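You operate a simulated robot arm through the tools that you are given. There is no shell and no other tool.

You are at the controls of a simulated robot arm. One attempt, no reset.

## Task
Dust the ledge, put the felt block in the top drawer and set the shade back on the lamp.
Fine: dust with the blue felt block; shut the drawer. What is to be rubbed or washed off counts as gone when no trace of it is left.
Where things are to end (x, y in the base frame): blue felt block within 0.06 m of [0.66, -0.47].

The check looks at the end state, three seconds after you hand in, the way a careful person would. Anything else that was tipped, shoved, dropped, spilled or broken makes it a failure.

## Robot
A 7-joint arm with a two-finger parallel gripper, fixed in place. Base frame: the origin is at the foot of the arm, x ahead of it, y to its left, z up. Lengths are in m, angles in degrees, forces in N, time in s.
With the tool pointing down near the work surface it reaches from about 0.2 to 0.74 m from the base axis. Its first joint turns from -166.0 to 166.0 degrees. Payload 1.57 kg.
Tool frame: the origin (TCP) lies between the finger pads and is the grasp point; the fingertips stand 0.03 m ahead of it; z points along the fingers, y is the line along which they close. The gripper opens to 0.11 m. The fingers are 0.024 m wide and 0.012 m thick; the gripper's body (0.048 by 0.112 m) begins 0.078 m behind the TCP.
Orientation is that of the tool frame in the base frame, as a unit quaternion [w, x, y, z]. With the fingers straight down and closing along the base's y, the tool's x points along the base's -x, its y along +y and its z along -z.

## Interface
- The arm moves only by the tool play_rows. Its argument "motion" is a list of rows, each a list of 7 numbers: the turn, a rotation vector about the tool's x, y, z in degrees, then the shift along the tool's x, y, z in cm, then the closure in counts, from 0 (fully open) to 255 (shut). In form: [[wx, wy, wz, tx, ty, tz, claw], ...]. A call has 1 to 20 rows; each row is the pose to reach, as a shift and turn from the pose commanded when the call began, along the tool's axes at that moment. Each row takes 0.2 s and may step no farther than 0.05 m and 8.6 degrees from the row before; otherwise, or with a gripper value out of range, the whole call is refused. Where a pose cannot be reached the arm comes as near as it can. A force on the tool above 40 N (or 10 N above the force at the start of the call, whichever is more), or a blocked arm, ends the call early, and 0.2 s more pass. Each finger travels about 0.045 m/s and halts on what it meets, pressing with about 24 N; the grip force reading is that of the motor and also rises with nothing between the fingers. The clock runs only during rows and for 0.2 s after the last one: add rows that repeat a pose to give the fingers time. It gives the time, the measured TCP pose, the force on the tool (base axes), the opening and the grip force at its end, in the units of the frame above (readings bear some noise), with the torque about the TCP (base axes, N m) and any sound that the robot's microphone picked up.
- Cameras (640 x 400 px; columns grow to the right, rows downward): "scene" is fixed at [0.0462, -0.506, 1.6922]; the picture's right is [0.45, -0.89, 0.00], its down [-0.66, -0.34, -0.67] and it looks along [0.60, 0.30, -0.74] (base axes); focal length 290 px, centre (320, 200). "wrist" rides on the gripper at [0.07, 0.016, -0.141] in the tool frame; the picture's right is [-0.23, 0.97, 0.00], its down [-0.86, -0.20, -0.48] and it looks along [-0.47, -0.11, 0.88] (tool axes); focal length 222 px, centre (320, 200). There is no depth. A picture from a camera that has moved, and an enlarged one, comes with that camera's place and axes in the base frame and with its lens. The place of the scene camera against the robot may be out by one fixed shift of up to 0.012 m in any direction.
- grab_frame(camera): a new picture of that camera. The clock stands still meanwhile.
- lift_body(by): slides the trunk up (or, below 0, down) by that many m; the arm rides with it, the base frame stays. It gives what a move gives, with no picture.
- zoom(camera, box): a new picture of the part [left, top, right, bottom] of that camera's present view, enlarged. The clock stands still meanwhile.
- sign_off(): hands the job in; it is judged then, once.

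Places have to be worked out from the pictures, the camera data and where the tool is seen. Open the gripper and draw the arm clear of the work before you hand the job in, unless the task says otherwise.

The tools are called after "Request:" as a command line: name --pt "numbers of a row" for each row, then --argument value for the rest, lists and objects as JSON in quotes. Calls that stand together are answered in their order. play_rows: Moves the arm, as the interface text tells. Its arguments: {"type":"object","properties":{"motion":{"type":"array"}},"required":["motion"]} The other tools are called the same way: lift_body (by) slides the trunk up or down; grab_frame (camera) takes a picture; zoom (camera, box) takes an enlarged picture of a part of a camera's view; sign_off () hands the job in.

At the start:

```text
time_s: 0.0
tcp_pos: [0.4609, -0.0973, 1.3788]
tool_rot: [0.015, 0.0, 1.0, -0.004]
force: [117.3, -28.6, -190.7]
ft_torque: [0.37, 0.77, 0.13]
finger_gap: 0.11
finger_force: 0.0
trunk travel left (down, up): [-0.538, 0.052]
```

scene: 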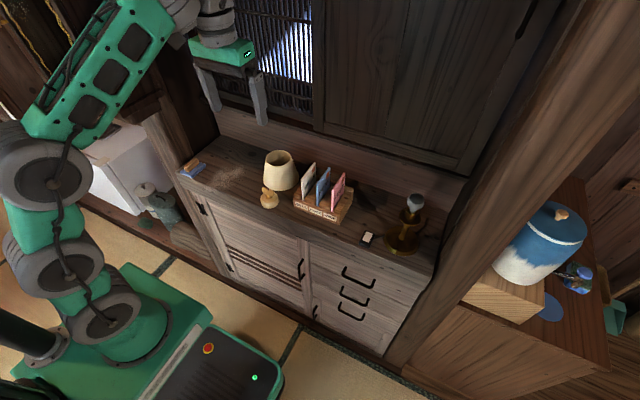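
wrist: 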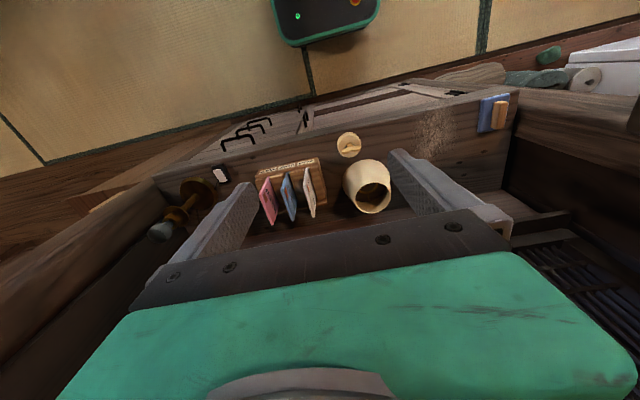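

The start pictures show a cabinet with a felt block, a dust patch, a lamp with its shade, a card rack and three drawers. I'll zoom in on both cameras for detail first.

Request:
zoom --camera "scene" --box '[160, 130, 320, 230]'

Request:
zoom --camera "scene" --box '[290, 180, 450, 280]'

Request:
zoom --camera "scene" --box '[280, 220, 440, 350]'

Request:
zoom --camera "wrist" --box '[320, 70, 560, 220]'

Request:
zoom --camera "wrist" --box '[140, 90, 380, 240]'

```text
4.00 times, centred on (240, 180) of scene
camera zoom: at [0.0462, -0.506, 1.6922], right [0.45, -0.89, 0.0], down [-0.66, -0.34, -0.67], along [0.6, 0.3, -0.74], focal length 1160 px, centre (640, 280)
```

zoom: 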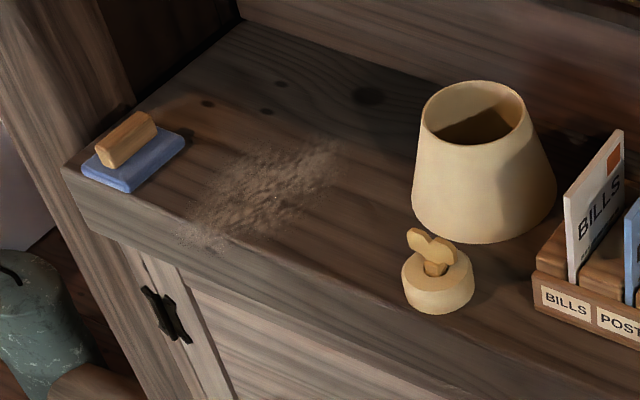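

```text
4.00 times, centred on (370, 230) of scene
camera zoom: at [0.0462, -0.506, 1.6922], right [0.45, -0.89, 0.0], down [-0.66, -0.34, -0.67], along [0.6, 0.3, -0.74], focal length 1160 px, centre (120, 80)
```

zoom: 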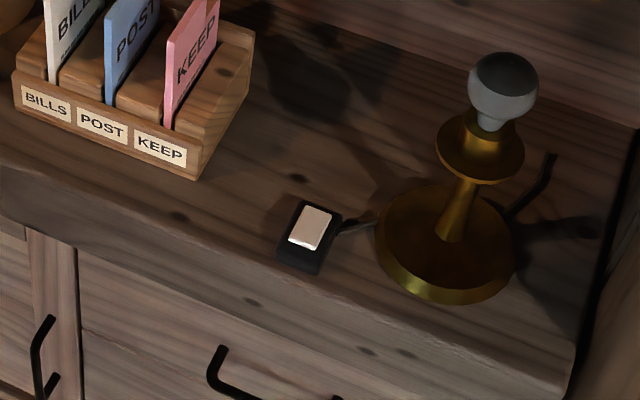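

```text
3.08 times, centred on (360, 285) of scene
camera zoom: at [0.0462, -0.506, 1.6922], right [0.45, -0.89, 0.0], down [-0.66, -0.34, -0.67], along [0.6, 0.3, -0.74], focal length 892 px, centre (197, -62)
```

zoom: 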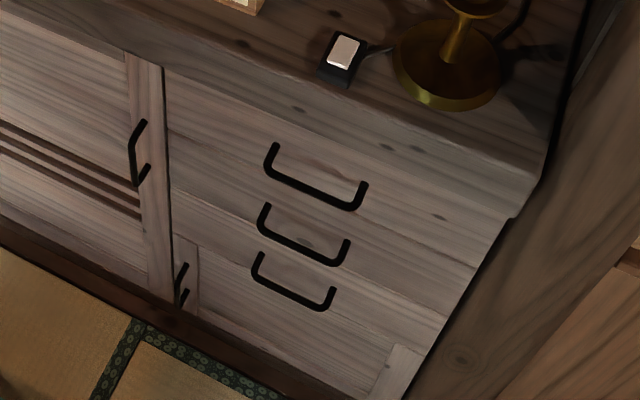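

```text
2.67 times, centred on (440, 145) of wrist
camera zoom: at [0.3875, -0.0806, 1.5194], right [0.23, 0.97, 0.0], down [0.84, -0.2, 0.5], along [0.49, -0.12, -0.86], focal length 592 px, centre (0, 347)
```

zoom: 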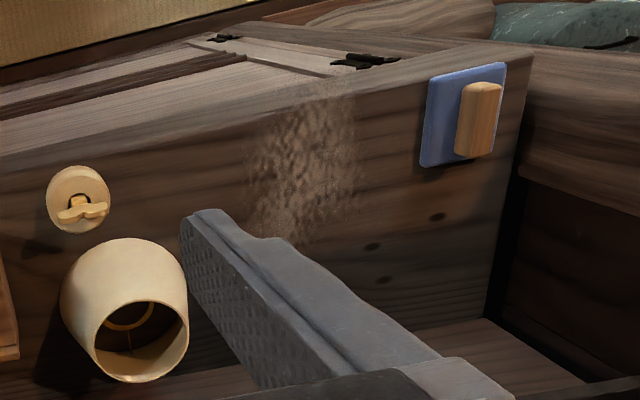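

```text
2.67 times, centred on (260, 165) of wrist
camera zoom: at [0.3875, -0.0806, 1.5194], right [0.23, 0.97, 0.0], down [0.84, -0.2, 0.5], along [0.49, -0.12, -0.86], focal length 592 px, centre (480, 293)
```

zoom: 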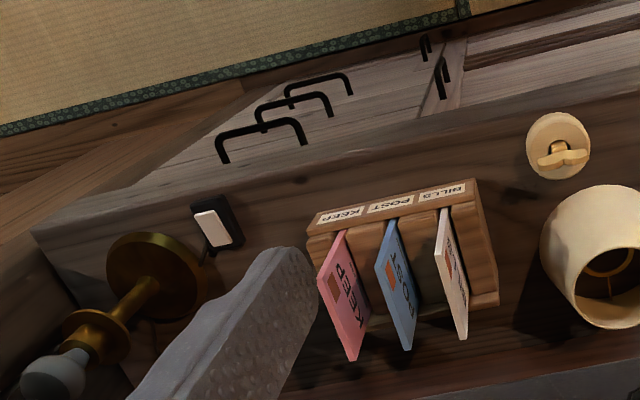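

Triangulating the two views puts the felt block's handle near (0.573, 0.31, 0.96) and the ledge top near z≈0.94. I'll move the tool level to a viewpoint above and left, to check the readings and see the felt and dust more closely.

Request:
play_rows --pt "-0.46 1.72 0 0.5 4 2 0" --pt "-0.46 1.72 0 1 8 4 0" --pt "-0.46 1.72 0 1.5 12 6 0" --pt "-0.46 1.72 0 2 16 8 0" --pt "-0.46 1.72 0 2.5 20 10 0" --pt "-0.46 1.72 0 3 24 12 0" --pt "-0.46 1.72 0 3.5 28 14 0" --pt "-0.46 1.72 0 4 32 16 0" --pt "-0.46 1.72 0 4 32 16 0"

Request:
grab_frame --camera "wrist"

Request:
grab_frame --camera "scene"

```text
time_s: 2.0
tcp_pos: [0.4278, 0.2077, 1.2199]
tool_rot: [-0.001, 0.003, 1.0, 0.01]
force: [11.6, -52.5, 27.5]
ft_torque: [4.11, 1.03, 0.07]
finger_gap: 0.0632
finger_force: 0.1
trunk travel left (down, up): [-0.538, 0.052]
```

```text
taken
camera wrist: at [0.357, 0.2199, 1.3619], right [0.23, 0.97, 0.02], down [0.85, -0.21, 0.48], along [0.47, -0.09, -0.88], focal length 222 px, centre (320, 200)
```

wrist: 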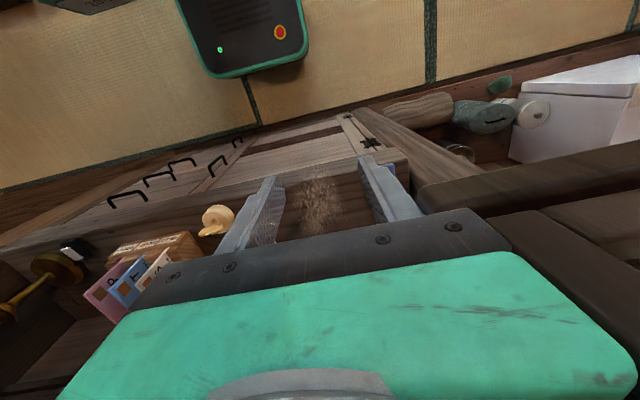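

```text
taken
```

scene: 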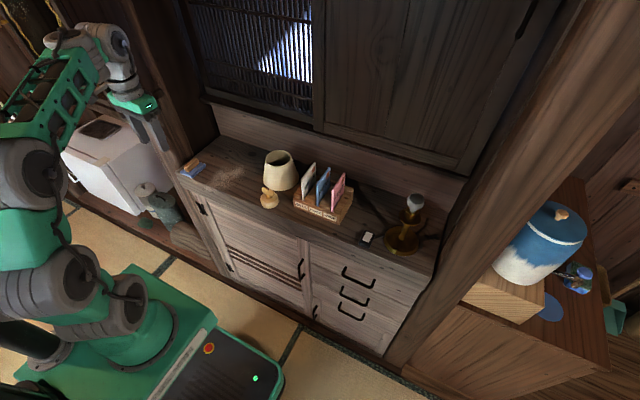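

The left finger was pushed inward: the opening reads 0.063 m with −52 N in y, so it touched something on the left. I'll look closely before moving again.

Request:
zoom --camera "scene" --box '[80, 50, 240, 200]'

Request:
zoom --camera "wrist" --box '[200, 100, 520, 260]'

```text
2.67 times, centred on (160, 125) of scene
camera zoom: at [0.0462, -0.506, 1.6922], right [0.45, -0.89, 0.0], down [-0.66, -0.34, -0.67], along [0.6, 0.3, -0.74], focal length 774 px, centre (747, 400)
```

zoom: 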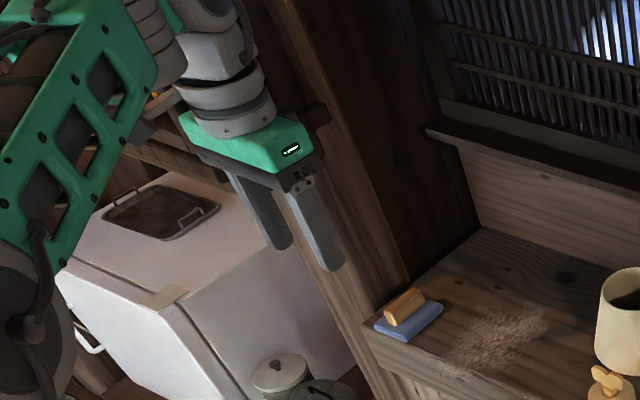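

```text
2.00 times, centred on (360, 180) of wrist
camera zoom: at [0.357, 0.2199, 1.3619], right [0.23, 0.97, 0.02], down [0.85, -0.21, 0.48], along [0.47, -0.09, -0.88], focal length 444 px, centre (240, 240)
```

zoom: 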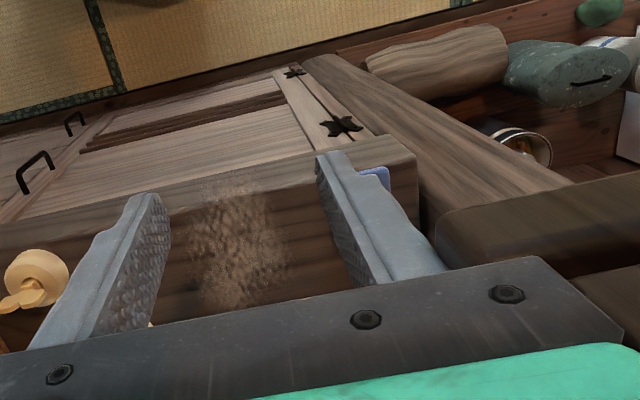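

The reading fits a real contact: something, perhaps a horizontal beam end, touches the left finger around y≈0.25 and z≈1.2–1.3. I'll back off to −y and look at that area.

Request:
play_rows --pt "0 0 0 0 -4 0 0" --pt "0 0 0 0 -8 0 0" --pt "0 0 0 0 -12 0 0" --pt "0 0 0 0 -16 0 0" --pt "0 0 0 0 -20 0 0" --pt "0 0 0 0 -20 0 0" --pt "0 0 0 0 -20 0 0"

Request:
grab_frame --camera "wrist"

Request:
zoom --camera "scene" --box '[0, 0, 320, 200]'

Request:
zoom --camera "scene" --box '[100, 60, 260, 160]'

```text
time_s: 3.6
tcp_pos: [0.4272, 0.0213, 1.2152]
tool_rot: [-0.001, 0.0, 1.0, -0.001]
force: [-0.1, 0.3, 0.6]
ft_torque: [0.01, -0.01, 0.01]
finger_gap: 0.1097
finger_force: 0.0
trunk travel left (down, up): [-0.538, 0.052]
```

```text
taken
camera wrist: at [0.3572, 0.0371, 1.3576], right [0.23, 0.97, 0.0], down [0.86, -0.2, 0.48], along [0.46, -0.11, -0.88], focal length 222 px, centre (320, 200)
```

wrist: 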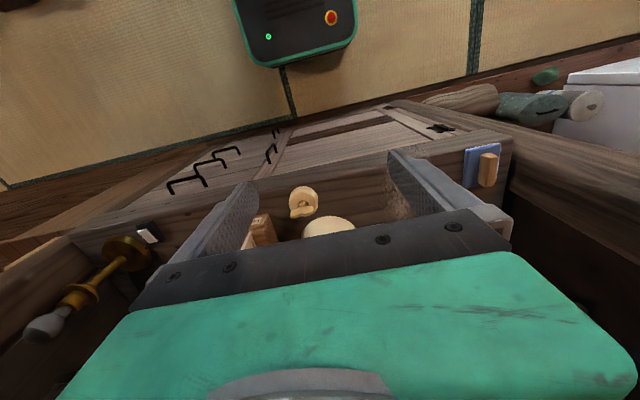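

```text
2.00 times, centred on (160, 100) of scene
camera zoom: at [0.0462, -0.506, 1.6922], right [0.45, -0.89, 0.0], down [-0.66, -0.34, -0.67], along [0.6, 0.3, -0.74], focal length 580 px, centre (640, 400)
```

zoom: 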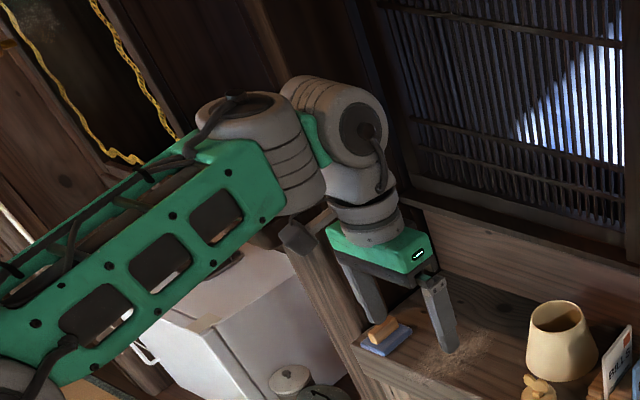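

```text
4.00 times, centred on (180, 110) of scene
camera zoom: at [0.0462, -0.506, 1.6922], right [0.45, -0.89, 0.0], down [-0.66, -0.34, -0.67], along [0.6, 0.3, -0.74], focal length 1160 px, centre (880, 560)
```

zoom: 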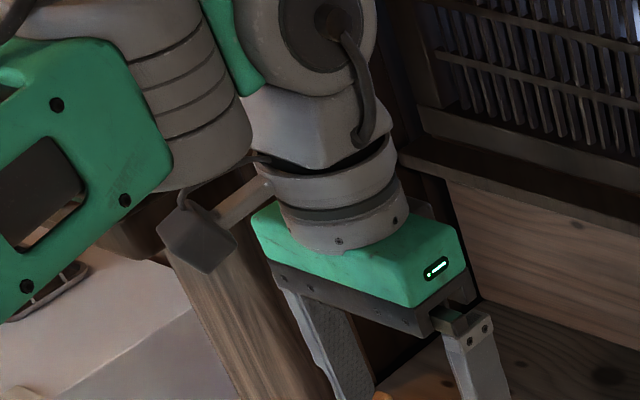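

Backed off, the readings are clean (force near 0, gap 0.11). I'll move the arm right so the scene camera can see what stands to the left of the cabinet.

Request:
play_rows --pt "0 0 0 0 -4 -1 0" --pt "0 0 0 0 -8 -2 0" --pt "0 0 0 0 -12 -3 0" --pt "0 0 0 0 -16 -4 0" --pt "0 0 0 0 -20 -5 0" --pt "0 0 0 0 -24 -6 0" --pt "0 0 0 0 -28 -7 0" --pt "0 0 0 0 -28 -7 0"

Request:
grab_frame --camera "scene"

Request:
zoom --camera "scene" --box '[80, 50, 240, 150]'

Request:
grab_frame --camera "wrist"

```text
time_s: 5.4
tcp_pos: [0.4271, -0.2599, 1.2863]
tool_rot: [-0.001, 0.0, 1.0, 0.0]
force: [0.4, 0.2, 0.3]
ft_torque: [-0.01, -0.02, 0.0]
finger_gap: 0.1099
finger_force: 0.0
trunk travel left (down, up): [-0.538, 0.052]
```

```text
taken
```

scene: 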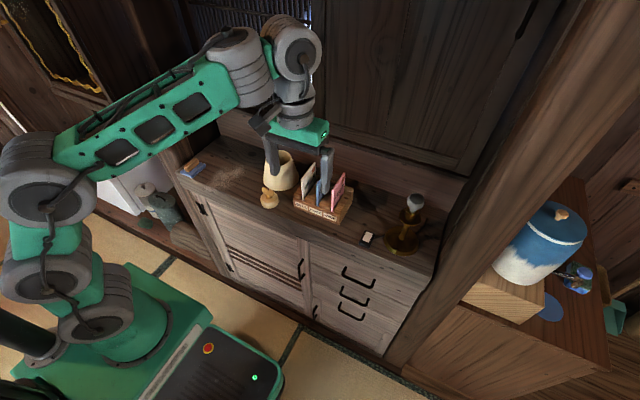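

```text
4.00 times, centred on (160, 100) of scene
camera zoom: at [0.0462, -0.506, 1.6922], right [0.45, -0.89, 0.0], down [-0.66, -0.34, -0.67], along [0.6, 0.3, -0.74], focal length 1160 px, centre (960, 600)
```

zoom: 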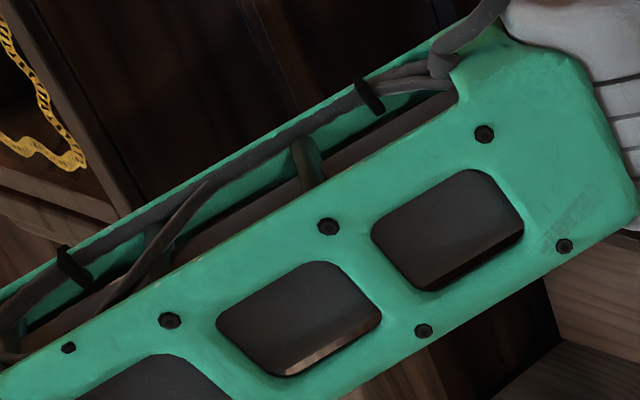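

```text
taken
camera wrist: at [0.3571, -0.2449, 1.4287], right [0.23, 0.97, 0.0], down [0.86, -0.2, 0.48], along [0.46, -0.11, -0.88], focal length 222 px, centre (320, 200)
```

wrist: 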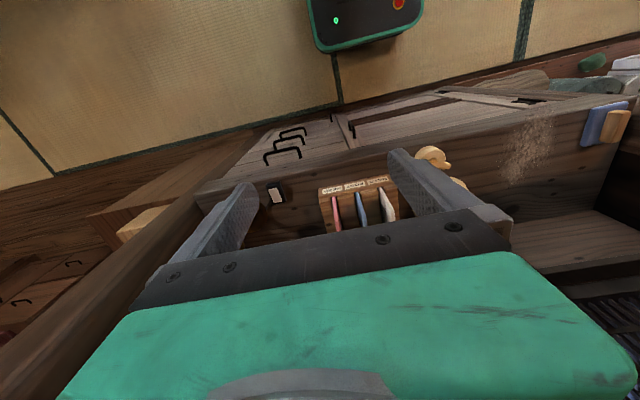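

The arm blocks the scene camera's view of the left side. I'll go to y≈0 and yaw the tool about 60° so the wrist camera looks left and shows the obstacle.

Request:
play_rows --pt "0 0 -7.5 0.5 3 0 0" --pt "0 0 -15 1 6 0.5 0" --pt "0 0 -22.5 2 9 1 0" --pt "0 0 -30 3 12 1 0" --pt "0 0 -37.5 4 15 1 0" --pt "0 0 -45 4 18 1 0" --pt "0 0 -52.5 4 21 1 0" --pt "0 0 -60 4 24 1 0" --pt "0 0 -60 4 24 1 0"

Request:
grab_frame --camera "wrist"

Request:
grab_frame --camera "scene"

```text
time_s: 7.4
tcp_pos: [0.3832, -0.017, 1.276]
tool_rot: [0.0, -0.501, 0.866, 0.001]
force: [-0.8, 0.1, 0.9]
ft_torque: [-0.01, 0.01, 0.01]
finger_gap: 0.1099
finger_force: 0.0
trunk travel left (down, up): [-0.538, 0.052]
```

```text
taken
camera wrist: at [0.3344, -0.0702, 1.4172], right [-0.73, 0.68, 0.0], down [0.6, 0.64, 0.48], along [0.32, 0.35, -0.88], focal length 222 px, centre (320, 200)
```

wrist: 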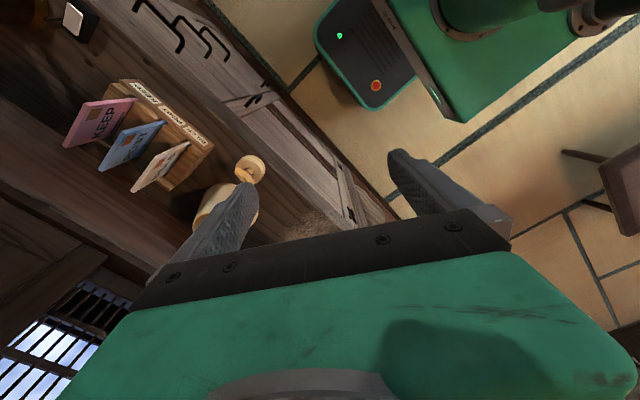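

```text
taken
```

scene: 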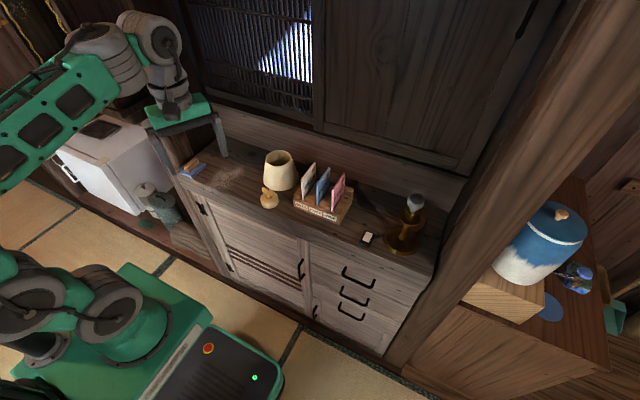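

The contact torque puts the touch point near (0.416, 0.252, 1.275), which matches the dark beam corner in the earlier wrist view. I'll zoom the scene view there now that the arm is in a different pose.

Request:
zoom --camera "scene" --box '[60, 80, 220, 180]'

Request:
zoom --camera "scene" --box '[0, 0, 320, 200]'

```text
4.00 times, centred on (140, 130) of scene
camera zoom: at [0.0462, -0.506, 1.6922], right [0.45, -0.89, 0.0], down [-0.66, -0.34, -0.67], along [0.6, 0.3, -0.74], focal length 1160 px, centre (1040, 480)
```

zoom: 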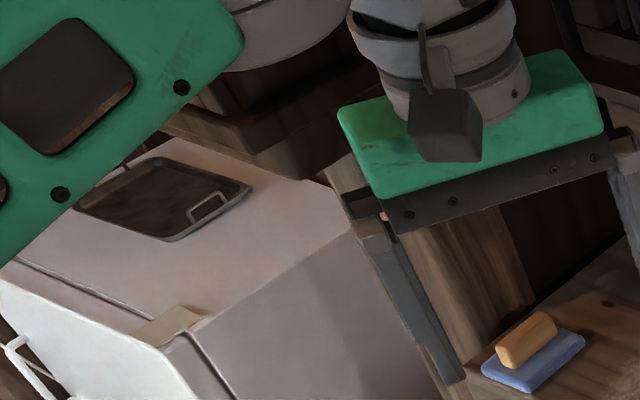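

```text
2.00 times, centred on (160, 100) of scene
camera zoom: at [0.0462, -0.506, 1.6922], right [0.45, -0.89, 0.0], down [-0.66, -0.34, -0.67], along [0.6, 0.3, -0.74], focal length 580 px, centre (640, 400)
```

zoom: 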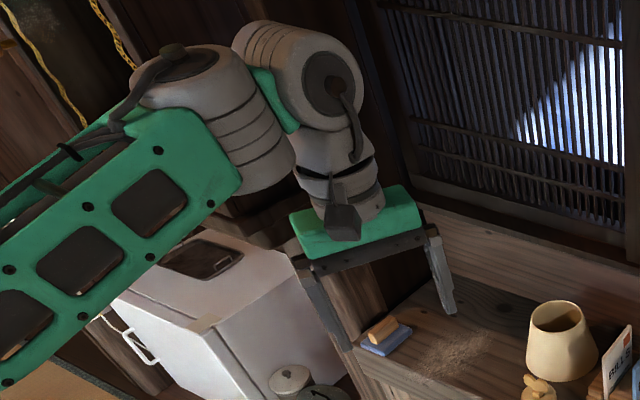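

A stepped beam or shelf end shows near (0.42–0.55, y≥0.255, z≈1.25), overhanging near the felt block. I'll turn the tool back, then tilt it left so the wrist camera can look at it directly.

Request:
play_rows --pt "0 0 7.5 0 0 0 0" --pt "0 0 15 0 0 0 0" --pt "0 0 22.5 0 0 0 0" --pt "0 0 30 0 0 0 0" --pt "0 0 37.5 0 0 0 0" --pt "0 0 45 0 0 0 0" --pt "0 0 52.5 0 0 0 0" --pt "0 0 60 0 0 0 0" --pt "0 0 60 0 0 0 0"

Request:
play_rows --pt "-8 0 0 0 -1 0 0" --pt "-16 0 0 0 -2 0 0" --pt "-24 0 0 0 -3 0 0" --pt "-32 0 0 0 -4 0 0" --pt "-40 0 0 0 -5 0 0" --pt "-45 0 0 0 -5 0 0" --pt "-45 0 0 0 -5 0 0"

Request:
grab_frame --camera "wrist"

Request:
grab_frame --camera "scene"

```text
time_s: 9.4
tcp_pos: [0.3854, -0.0197, 1.2765]
tool_rot: [-0.001, 0.0, 1.0, 0.0]
force: [0.2, -0.8, -0.1]
ft_torque: [-0.01, 0.03, -0.02]
finger_gap: 0.1102
finger_force: 0.0
trunk travel left (down, up): [-0.538, 0.052]
```

```text
time_s: 11.0
tcp_pos: [0.3867, -0.0488, 1.2777]
tool_rot: [0.0, -0.001, 0.978, 0.208]
force: [0.7, 0.1, -0.6]
ft_torque: [0.03, 0.0, 0.01]
finger_gap: 0.1099
finger_force: 0.1
out of reach, approached as far as the arm can: row 1, 4, 5, 6, 7
trunk travel left (down, up): [-0.538, 0.052]
```

```text
taken
camera wrist: at [0.316, -0.0921, 1.4125], right [0.23, 0.89, 0.4], down [0.86, -0.38, 0.35], along [0.46, 0.26, -0.85], focal length 222 px, centre (320, 200)
```

wrist: 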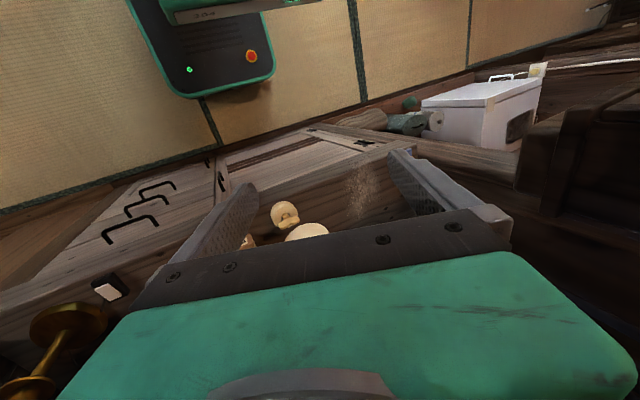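

```text
taken
```

scene: 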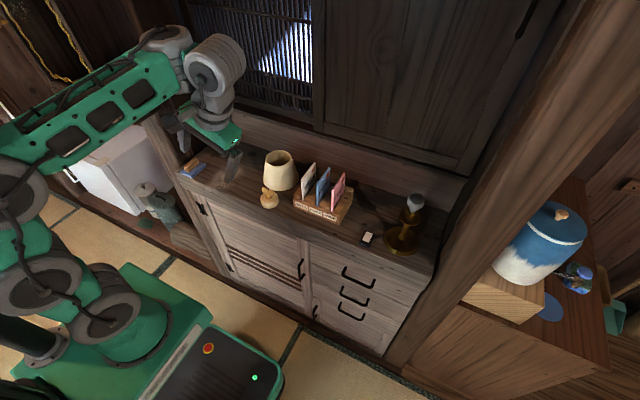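

The tilt stopped at about 24°, but the dark beam is now visible at the right of the wrist picture. I'll zoom in on it.

Request:
zoom --camera "wrist" --box '[400, 40, 640, 290]'

Request:
zoom --camera "scene" --box '[80, 60, 240, 180]'

```text
1.60 times, centred on (520, 165) of wrist
camera zoom: at [0.316, -0.0921, 1.4125], right [0.23, 0.89, 0.4], down [0.86, -0.38, 0.35], along [0.46, 0.26, -0.85], focal length 355 px, centre (0, 256)
```

zoom: 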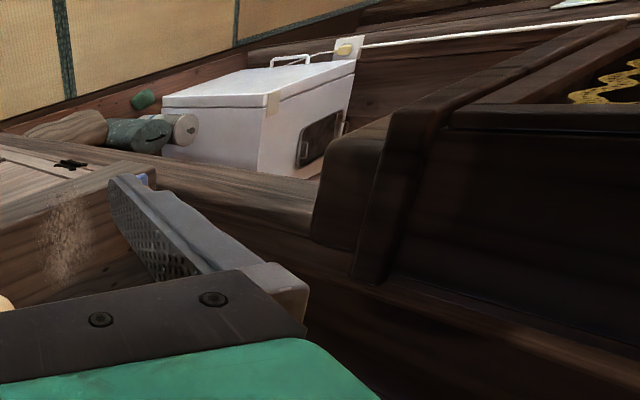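

```text
3.33 times, centred on (160, 120) of scene
camera zoom: at [0.0462, -0.506, 1.6922], right [0.45, -0.89, 0.0], down [-0.66, -0.34, -0.67], along [0.6, 0.3, -0.74], focal length 967 px, centre (853, 467)
```

zoom: 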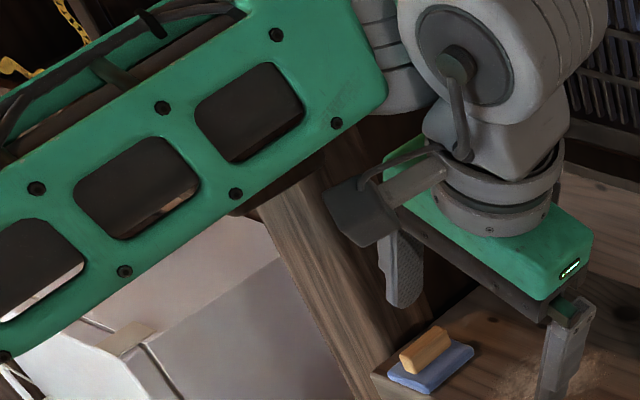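

A wall cupboard overhangs the left side, roughly x 0.42–0.55, y≥0.255, z≥1.24, so I have to come in below it or leaning from the right. I'll partly undo the tilt and see how the commanded pose is counted.

Request:
play_rows --pt "8 0 0 0 0 0 0" --pt "16 0 0 0 0 0 0" --pt "24 0 0 0 0 0 0" --pt "24 0 0 0 0 0 0"

```text
time_s: 12.0
tcp_pos: [0.3864, -0.0493, 1.2765]
tool_rot: [-0.002, 0.0, 1.0, 0.018]
force: [-1.1, -0.1, -0.7]
ft_torque: [0.03, -0.04, -0.01]
finger_gap: 0.11
finger_force: 0.0
trunk travel left (down, up): [-0.538, 0.052]
```

The out-of-reach pose had been clamped and tilt is now about 2°. I'll go to a low viewpoint at about (0.47, 0.08, 1.15) to measure the ledge, dust and felt.

Request:
play_rows --pt "1 0 0 -1.4 2.2 2.1 0" --pt "2 0 0 -2.8 4.3 4.2 0" --pt "2 0 0 -4.2 6.5 6.3 0" --pt "2 0 0 -5.6 8.6 8.4 0" --pt "2 0 0 -7 10.7 10.5 0" --pt "2 0 0 -8.4 12.9 12.6 0" --pt "2 0 0 -8.4 12.9 12.6 0" --pt "2 0 0 -8.4 12.9 12.6 0"

Request:
grab_frame --camera "wrist"

Request:
zoom --camera "wrist" --box '[320, 100, 560, 250]'

Request:
grab_frame --camera "scene"

```text
time_s: 13.8
tcp_pos: [0.4669, 0.0832, 1.1497]
tool_rot: [0.0, 0.0, 1.0, -0.018]
force: [0.1, -1.0, 0.8]
ft_torque: [0.02, -0.01, -0.02]
finger_gap: 0.1101
finger_force: 0.1
trunk travel left (down, up): [-0.538, 0.052]
```

```text
taken
camera wrist: at [0.3977, 0.1037, 1.291], right [0.23, 0.97, -0.03], down [0.86, -0.18, 0.48], along [0.46, -0.14, -0.87], focal length 222 px, centre (320, 200)
```

wrist: 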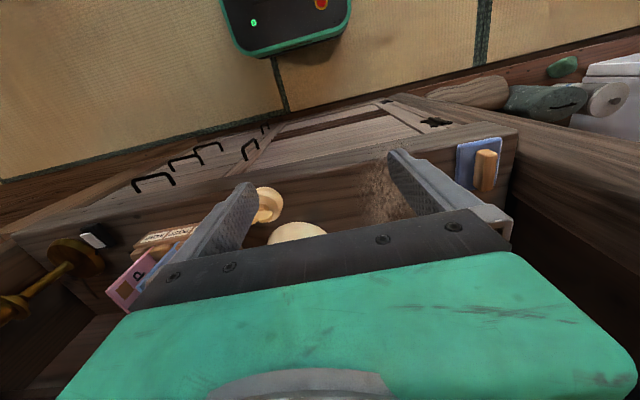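

```text
2.67 times, centred on (440, 175) of wrist
camera zoom: at [0.3977, 0.1037, 1.291], right [0.23, 0.97, -0.03], down [0.86, -0.18, 0.48], along [0.46, -0.14, -0.87], focal length 592 px, centre (0, 267)
```

zoom: 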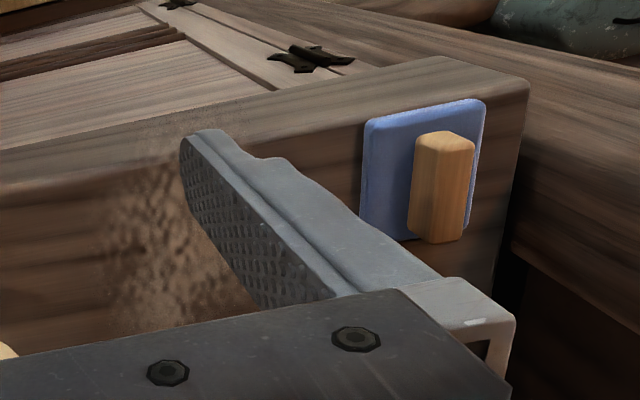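

```text
taken
```

scene: 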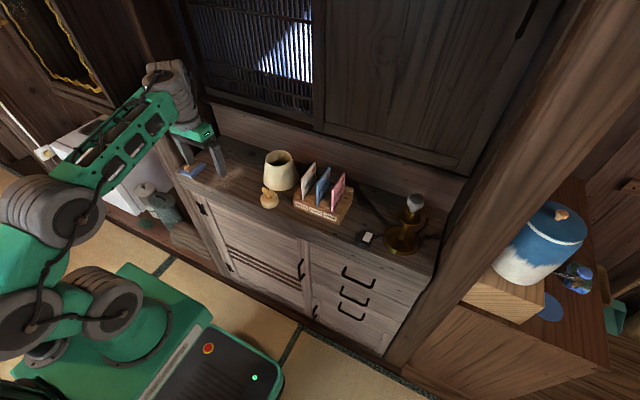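

This gives a clear view of the ledge corner and felt. Next I'll yaw the tool 90° so the fingers close along x, to grip the handle by its ends, and move to about (0.555, 0.15, 1.12), clear of the cupboard.

Request:
play_rows --pt "0 0 -8.2 -1 0.6 0 0" --pt "0 0 -16.4 -2 1.2 0 0" --pt "0 0 -24.6 -3 1.8 0.5 0" --pt "0 0 -32.8 -4 2.4 1 0" --pt "0 0 -41 -5 3 1.5 0" --pt "0 0 -49.2 -6 3.6 2 0" --pt "0 0 -57.4 -7 4.2 2.5 0" --pt "0 0 -65.6 -8 4.8 3 0" --pt "0 0 -73.8 -9 5.4 3 0" --pt "0 0 -82 -9 6 3 0" --pt "0 0 -90 -9 6.5 3 0" --pt "0 0 -90 -9 6.5 3 0" --pt "0 0 -90 -9 6.5 3 0"

Request:
grab_frame --camera "wrist"

Request:
grab_frame --camera "scene"

```text
time_s: 16.6
tcp_pos: [0.5591, 0.1455, 1.1175]
tool_rot: [-0.012, -0.707, 0.707, -0.011]
force: [-0.4, -0.9, -0.1]
ft_torque: [0.02, 0.01, -0.01]
finger_gap: 0.1099
finger_force: 0.0
trunk travel left (down, up): [-0.538, 0.052]
```

```text
taken
camera wrist: at [0.5429, 0.08, 1.2626], right [-0.97, 0.23, -0.01], down [0.2, 0.87, 0.45], along [0.11, 0.44, -0.89], focal length 222 px, centre (320, 200)
```

wrist: 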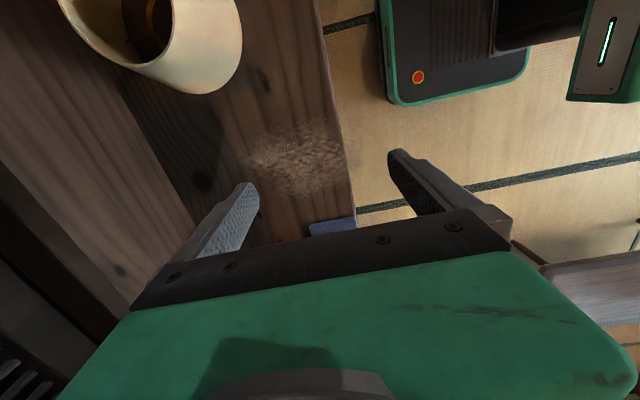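

```text
taken
```

scene: 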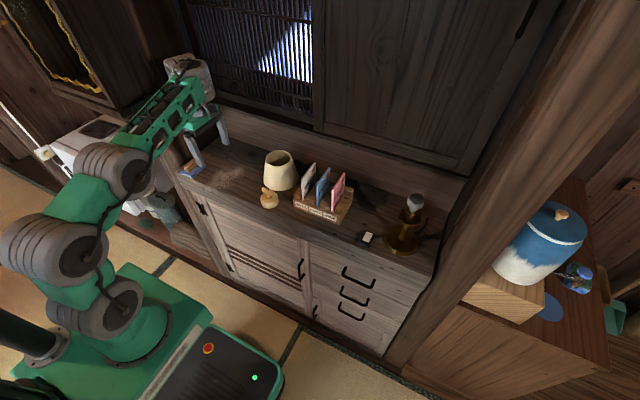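

The dust lies at about x 0.53–0.67, y 0.12–0.245. To keep the low camera box clear of the shade while leaning, I'll flip the tool to the opposite yaw (tool x toward +y), starting with a shift of 5 cm to the right.

Request:
play_rows --pt "0 0 0 2.5 0 -1 0" --pt "0 0 0 5 0 -2 0" --pt "0 0 8.4 5 0 -2 0" --pt "0 0 16.8 5 0 -2 0" --pt "0 0 25.2 5 0 -2 0" --pt "0 0 33.6 5 0 -2 0" --pt "0 0 42 5 0 -2 0" --pt "0 0 50.4 5 0 -2 0" --pt "0 0 58.8 5 0 -2 0" --pt "0 0 67.2 5 0 -2 0" --pt "0 0 75.6 5 0 -2 0" --pt "0 0 84 5 0 -2 0" --pt "0 0 90 5 0 -2 0" --pt "0 0 90 5 0 -2 0"

Request:
play_rows --pt "0 0 8.4 0 0 0 0" --pt "0 0 16.8 0 0 0 0" --pt "0 0 25.2 0 0 0 0" --pt "0 0 33.6 0 0 0 0" --pt "0 0 42 0 0 0 0" --pt "0 0 50.4 0 0 0 0" --pt "0 0 58.8 0 0 0 0" --pt "0 0 67.2 0 0 0 0" --pt "0 0 75.6 0 0 0 0" --pt "0 0 84 0 0 0 0" --pt "0 0 90 0 0 0 0" --pt "0 0 90 0 0 0 0"

Request:
grab_frame --camera "wrist"

Request:
grab_frame --camera "scene"

```text
time_s: 19.6
tcp_pos: [0.5588, 0.0969, 1.1388]
tool_rot: [0.0, 0.001, 1.0, -0.017]
force: [0.1, 0.2, -0.4]
ft_torque: [0.03, 0.0, 0.02]
finger_gap: 0.1099
finger_force: 0.0
trunk travel left (down, up): [-0.538, 0.052]
```

```text
time_s: 22.2
tcp_pos: [0.5594, 0.097, 1.1401]
tool_rot: [0.012, 0.708, 0.706, -0.013]
force: [0.3, -0.1, -0.3]
ft_torque: [0.02, 0.02, 0.01]
finger_gap: 0.1101
finger_force: 0.1
trunk travel left (down, up): [-0.538, 0.052]
```

```text
taken
camera wrist: at [0.5757, 0.1702, 1.2785], right [0.97, -0.23, 0.01], down [-0.2, -0.84, 0.51], along [-0.11, -0.5, -0.86], focal length 222 px, centre (320, 200)
```

wrist: 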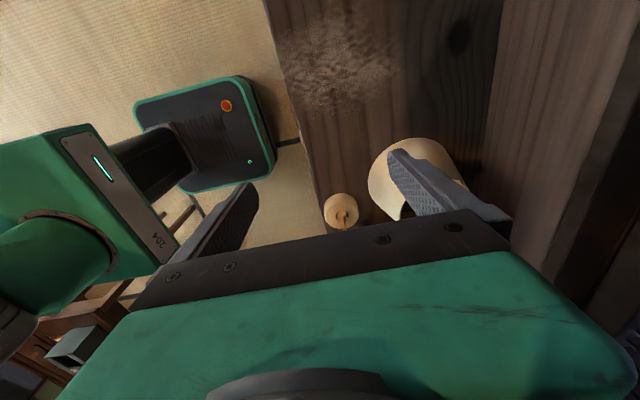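

```text
taken
```

scene: 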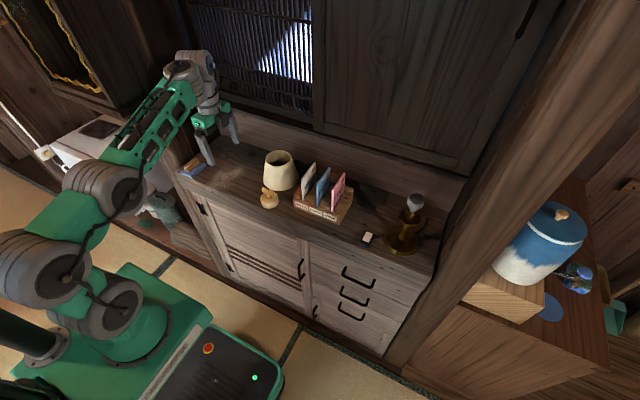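

The opposite yaw works. Now I'll lean the tool 30°, hand to the right and fingers pointing down-left, and check it's reachable.

Request:
play_rows --pt "0 7.5 0 0 0 0 0" --pt "0 15 0 0 0 0 0" --pt "0 22.5 0 0 0 0 0" --pt "0 30 0 0 0 0 0" --pt "0 30 0 0 0 0 0"

Request:
grab_frame --camera "wrist"

Request:
grab_frame --camera "scene"

```text
time_s: 23.4
tcp_pos: [0.5568, 0.1026, 1.1337]
tool_rot: [-0.152, 0.691, 0.688, 0.16]
force: [0.2, 0.4, 0.2]
ft_torque: [-0.02, 0.0, 0.03]
finger_gap: 0.1101
finger_force: 0.0
out of reach, approached as far as the arm can: row 1, 2, 4, 5
trunk travel left (down, up): [-0.538, 0.052]
```

```text
taken
camera wrist: at [0.5713, 0.103, 1.2918], right [0.97, -0.21, -0.09], down [-0.21, -0.98, 0.06], along [-0.1, -0.04, -0.99], focal length 222 px, centre (320, 200)
```

wrist: 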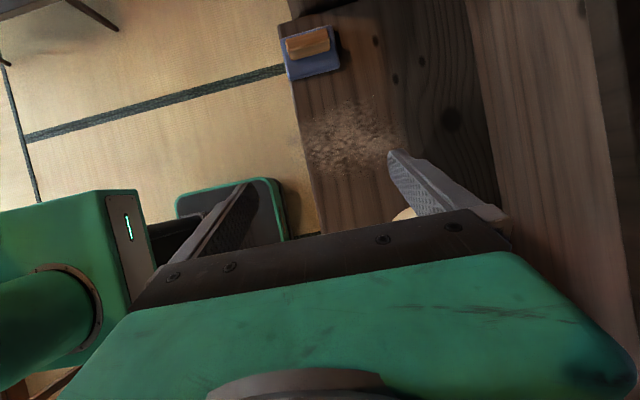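

```text
taken
```

scene: 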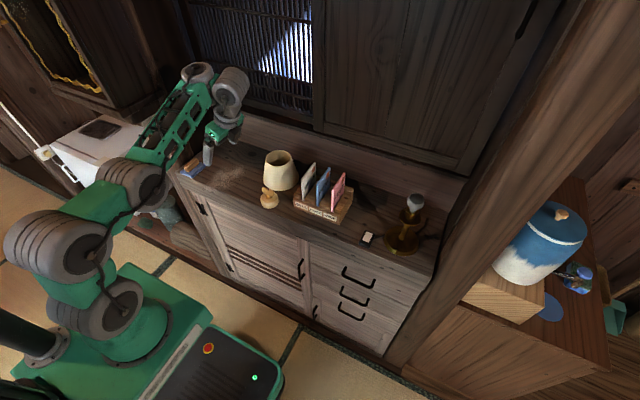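

That gives about 25° of lean and a near-vertical view of felt and dust. I'll zoom in for precise measurements.

Request:
zoom --camera "wrist" --box '[250, 0, 450, 125]'

Request:
zoom --camera "wrist" --box '[270, 80, 430, 180]'

Request:
zoom --camera "scene" --box '[90, 40, 250, 190]'

```text
3.20 times, centred on (350, 62) of wrist
camera zoom: at [0.5713, 0.103, 1.2918], right [0.97, -0.21, -0.09], down [-0.21, -0.98, 0.06], along [-0.1, -0.04, -0.99], focal length 711 px, centre (224, 640)
```

zoom: 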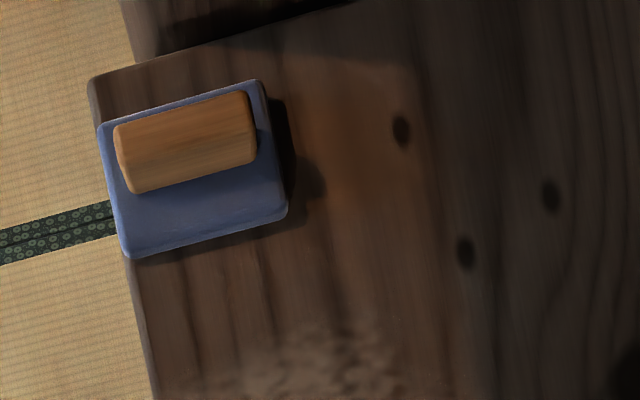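

```text
4.00 times, centred on (350, 130) of wrist
camera zoom: at [0.5713, 0.103, 1.2918], right [0.97, -0.21, -0.09], down [-0.21, -0.98, 0.06], along [-0.1, -0.04, -0.99], focal length 888 px, centre (200, 480)
```

zoom: 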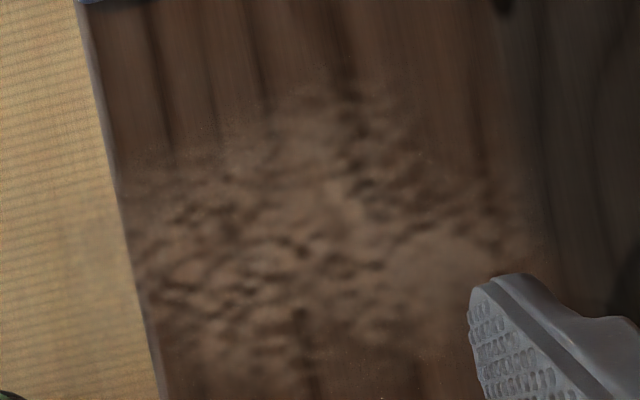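

```text
2.67 times, centred on (170, 115) of scene
camera zoom: at [0.0462, -0.506, 1.6922], right [0.45, -0.89, 0.0], down [-0.66, -0.34, -0.67], along [0.6, 0.3, -0.74], focal length 774 px, centre (720, 427)
```

zoom: 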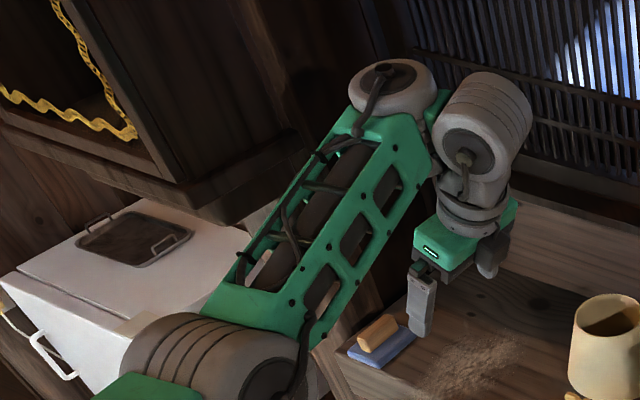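

The felt pad spans x 0.531–0.609, y 0.277–0.34 with its handle along x at (0.570, 0.309), top ≈0.97, and the ledge is at ≈0.932. To pass the forearm under the cupboard I'll lower the trunk, so first I raise the tool.

Request:
play_rows --pt "0 0 0 0.5 0 -4.2 0" --pt "0 0 0 1 0 -8.4 0" --pt "0 0 0 1.57 0 -12.5 0" --pt "0 0 0 1.57 0 -12.5 0"

Request:
lift_body --by -0.15

Request:
grab_frame --camera "scene"

```text
time_s: 24.4
tcp_pos: [0.5517, 0.0639, 1.2247]
tool_rot: [-0.155, 0.691, 0.689, 0.153]
force: [0.8, 0.4, -0.6]
ft_torque: [0.01, 0.05, 0.0]
finger_gap: 0.1099
finger_force: 0.0
out of reach, approached as far as the arm can: row 1, 2, 3, 4
trunk travel left (down, up): [-0.538, 0.052]
```

```text
time_s: 26.1
tcp_pos: [0.5483, 0.0652, 1.078]
tool_rot: [-0.153, 0.691, 0.69, 0.154]
force: [-1.1, 0.0, -0.2]
ft_torque: [-0.02, 0.0, -0.01]
finger_gap: 0.11
finger_force: 0.0
trunk travel left (down, up): [-0.388, 0.202]
```

```text
taken
```

scene: 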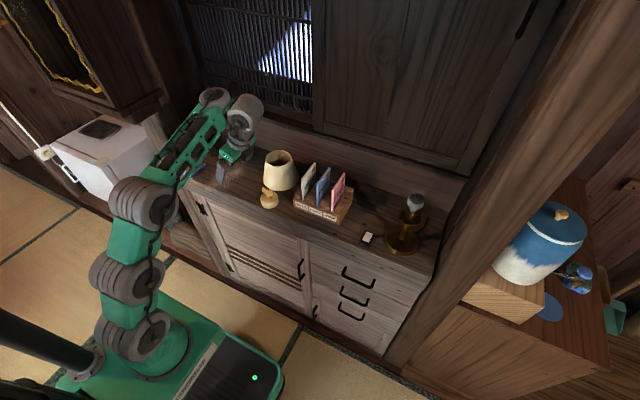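

The trunk is lower and the cupboard is now plainly visible. I'll zoom to judge the forearm's clearance.

Request:
zoom --camera "scene" --box '[80, 60, 280, 220]'

Request:
grab_frame --camera "wrist"

```text
2.50 times, centred on (180, 140) of scene
camera zoom: at [0.0462, -0.506, 1.6922], right [0.45, -0.89, 0.0], down [-0.66, -0.34, -0.67], along [0.6, 0.3, -0.74], focal length 725 px, centre (670, 350)
```

zoom: 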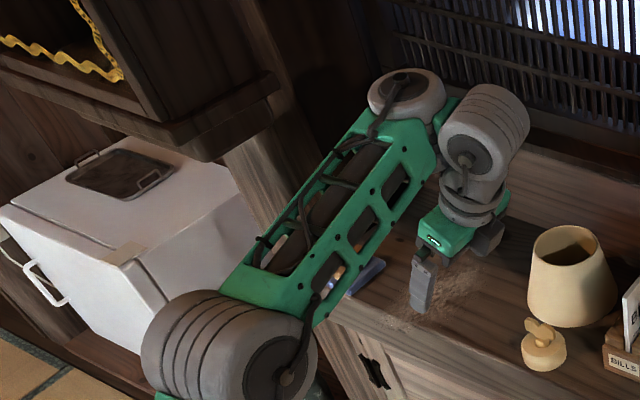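

```text
taken
camera wrist: at [0.5636, 0.0667, 1.2355], right [0.97, -0.21, -0.09], down [-0.2, -0.98, 0.07], along [-0.11, -0.05, -0.99], focal length 222 px, centre (320, 200)
```

wrist: 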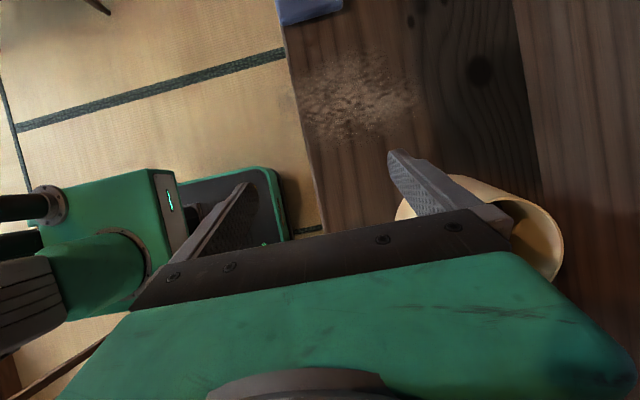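

Clearance under the cupboard would be tight (about 2 cm). I'll raise the tool 10 cm and lower the trunk 10 cm more so the forearm comes up from below.

Request:
play_rows --pt "0 0 0 1.43 0 -3 0" --pt "0 0 0 2.86 0 -6 0" --pt "0 0 0 4.3 0 -9 0" --pt "0 0 0 4.3 0 -9 0"

Request:
lift_body --by -0.1

Request:
zoom --camera "scene" --box '[80, 60, 280, 220]'

```text
time_s: 27.1
tcp_pos: [0.5282, 0.0644, 1.1102]
tool_rot: [-0.151, 0.692, 0.69, 0.153]
force: [-0.1, -0.2, -0.5]
ft_torque: [0.01, 0.02, 0.0]
finger_gap: 0.11
finger_force: 0.1
out of reach, approached as far as the arm can: row 1, 2, 3, 4
trunk travel left (down, up): [-0.388, 0.202]
```

```text
time_s: 28.5
tcp_pos: [0.5287, 0.0655, 1.01]
tool_rot: [-0.15, 0.692, 0.69, 0.153]
force: [-0.7, -0.2, 0.4]
ft_torque: [0.03, 0.03, 0.02]
finger_gap: 0.1098
finger_force: 0.1
trunk travel left (down, up): [-0.288, 0.302]
```

```text
2.50 times, centred on (180, 140) of scene
camera zoom: at [0.0462, -0.506, 1.6922], right [0.45, -0.89, 0.0], down [-0.66, -0.34, -0.67], along [0.6, 0.3, -0.74], focal length 725 px, centre (670, 350)
```

zoom: 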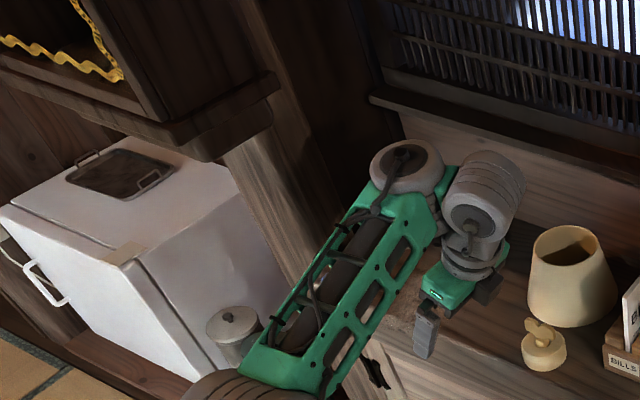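

The lowered trunk leaves the sideways lean near its reach limit. Pitching the hand back toward the robot and gripping the handle's narrow sides along y keeps the wrist below the cupboard. I'll retract, undo the lean and turn back to the nominal yaw.

Request:
play_rows --pt "0 0 0 0.7 -3.3 -1.5 0" --pt "0 0 0 1.4 -6.6 -3 0" --pt "0 0 0 2.15 -10 -4.5 0" --pt "0 -8.5 0 2.15 -10 -4.5 0" --pt "0 -17 0 2.15 -10 -4.5 0" --pt "0 -25.5 0 2.15 -10 -4.5 0" --pt "0 -25.5 0 2.15 -10 -4.5 0"

Request:
play_rows --pt "0 0 -8.4 0 0 0 0" --pt "0 0 -16.8 0 0 0 0" --pt "0 0 -25.2 0 0 0 0" --pt "0 0 -33.6 0 0 0 0" --pt "0 0 -42 0 0 0 0" --pt "0 0 -50.4 0 0 0 0" --pt "0 0 -58.8 0 0 0 0" --pt "0 0 -67.2 0 0 0 0" --pt "0 0 -75.6 0 0 0 0" --pt "0 0 -84 0 0 0 0" --pt "0 0 -90 0 0 0 0" --pt "0 0 -90 0 0 0 0"

```text
time_s: 30.1
tcp_pos: [0.4297, 0.0666, 1.0596]
tool_rot: [0.006, 0.709, 0.706, -0.004]
force: [0.3, -0.4, 0.5]
ft_torque: [0.0, 0.0, 0.0]
finger_gap: 0.1099
finger_force: 0.1
trunk travel left (down, up): [-0.288, 0.302]
```

```text
time_s: 32.7
tcp_pos: [0.4289, 0.0658, 1.0601]
tool_rot: [0.002, 0.001, 1.0, -0.006]
force: [-0.9, -0.1, -0.4]
ft_torque: [-0.01, 0.0, 0.01]
finger_gap: 0.1098
finger_force: 0.1
trunk travel left (down, up): [-0.288, 0.302]
```

The tool is nominal again at (0.429, 0.066, 1.06). Now I'll pitch forward 40° and go to a pre-grasp in front of the felt at about (0.44, 0.309, 1.01).

Request:
play_rows --pt "0 -5 0 0 3 0.6 0" --pt "0 -10 0 0 6 1.2 0" --pt "0 -15 0 0 9 1.8 0" --pt "0 -20 0 0 12 2.4 0" --pt "0 -25 0 0 15.1 3 0" --pt "0 -30 0 0 18.2 3.6 0" --pt "0 -35 0 -0.5 21.3 4.3 0" --pt "0 -40 0 -1.1 24.3 5 0" --pt "0 -40 0 -1.1 24.3 5 0"

Request:
grab_frame --camera "wrist"

Request:
grab_frame --camera "scene"

```text
time_s: 34.7
tcp_pos: [0.4265, 0.3199, 1.0808]
tool_rot: [0.314, -0.001, 0.949, -0.006]
force: [0.6, 0.3, -0.2]
ft_torque: [-0.04, -0.04, 0.01]
finger_gap: 0.1097
finger_force: 0.0
out of reach, approached as far as the arm can: row 6, 7, 8, 9
trunk travel left (down, up): [-0.288, 0.302]
```

```text
taken
camera wrist: at [0.2864, 0.3361, 1.153], right [0.19, 0.97, 0.12], down [0.4, -0.19, 0.9], along [0.9, -0.12, -0.43], focal length 222 px, centre (320, 200)
```

wrist: 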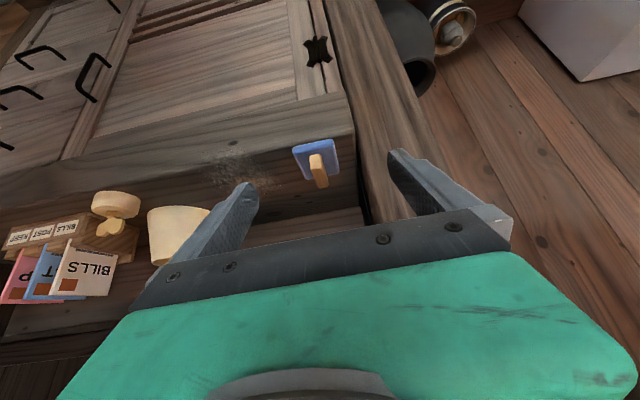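

```text
taken
```

scene: 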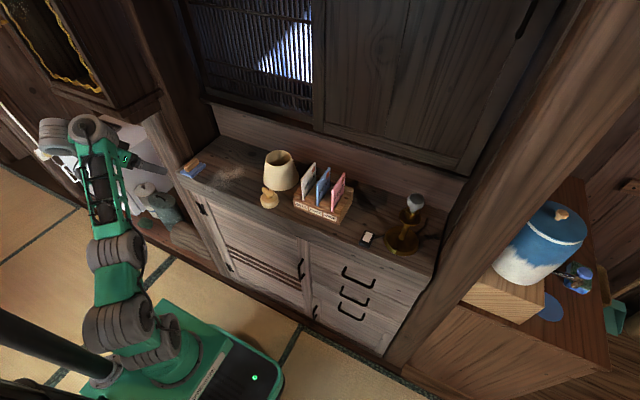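

The arm stopped high (z 1.08), probably at a wrist limit because the trunk is now too low for a pitched tool. I'll back off in −x and raise the trunk 0.13 m.

Request:
play_rows --pt "0 0 0 2.4 0 -1.8 0" --pt "0 0 0 4.8 0 -3.6 0" --pt "0 0 0 4.8 0 -3.6 0"

Request:
lift_body --by 0.13

Request:
grab_frame --camera "scene"

```text
time_s: 35.5
tcp_pos: [0.3771, 0.293, 1.0772]
tool_rot: [0.303, 0.0, 0.953, -0.003]
force: [-0.1, -0.2, 1.0]
ft_torque: [0.02, 0.0, 0.02]
finger_gap: 0.1101
finger_force: 0.1
out of reach, approached as far as the arm can: row 1, 2, 3
trunk travel left (down, up): [-0.288, 0.302]
```

```text
time_s: 37.1
tcp_pos: [0.3789, 0.2933, 1.2052]
tool_rot: [0.303, -0.001, 0.953, -0.004]
force: [0.0, -0.5, 0.7]
ft_torque: [0.01, -0.02, -0.01]
finger_gap: 0.1102
finger_force: 0.1
trunk travel left (down, up): [-0.418, 0.172]
```

```text
taken
```

scene: 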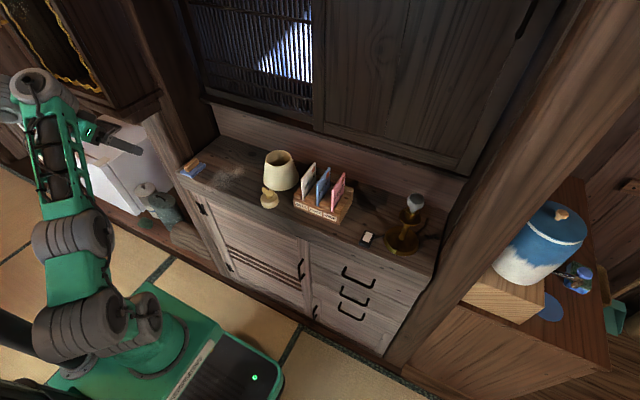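

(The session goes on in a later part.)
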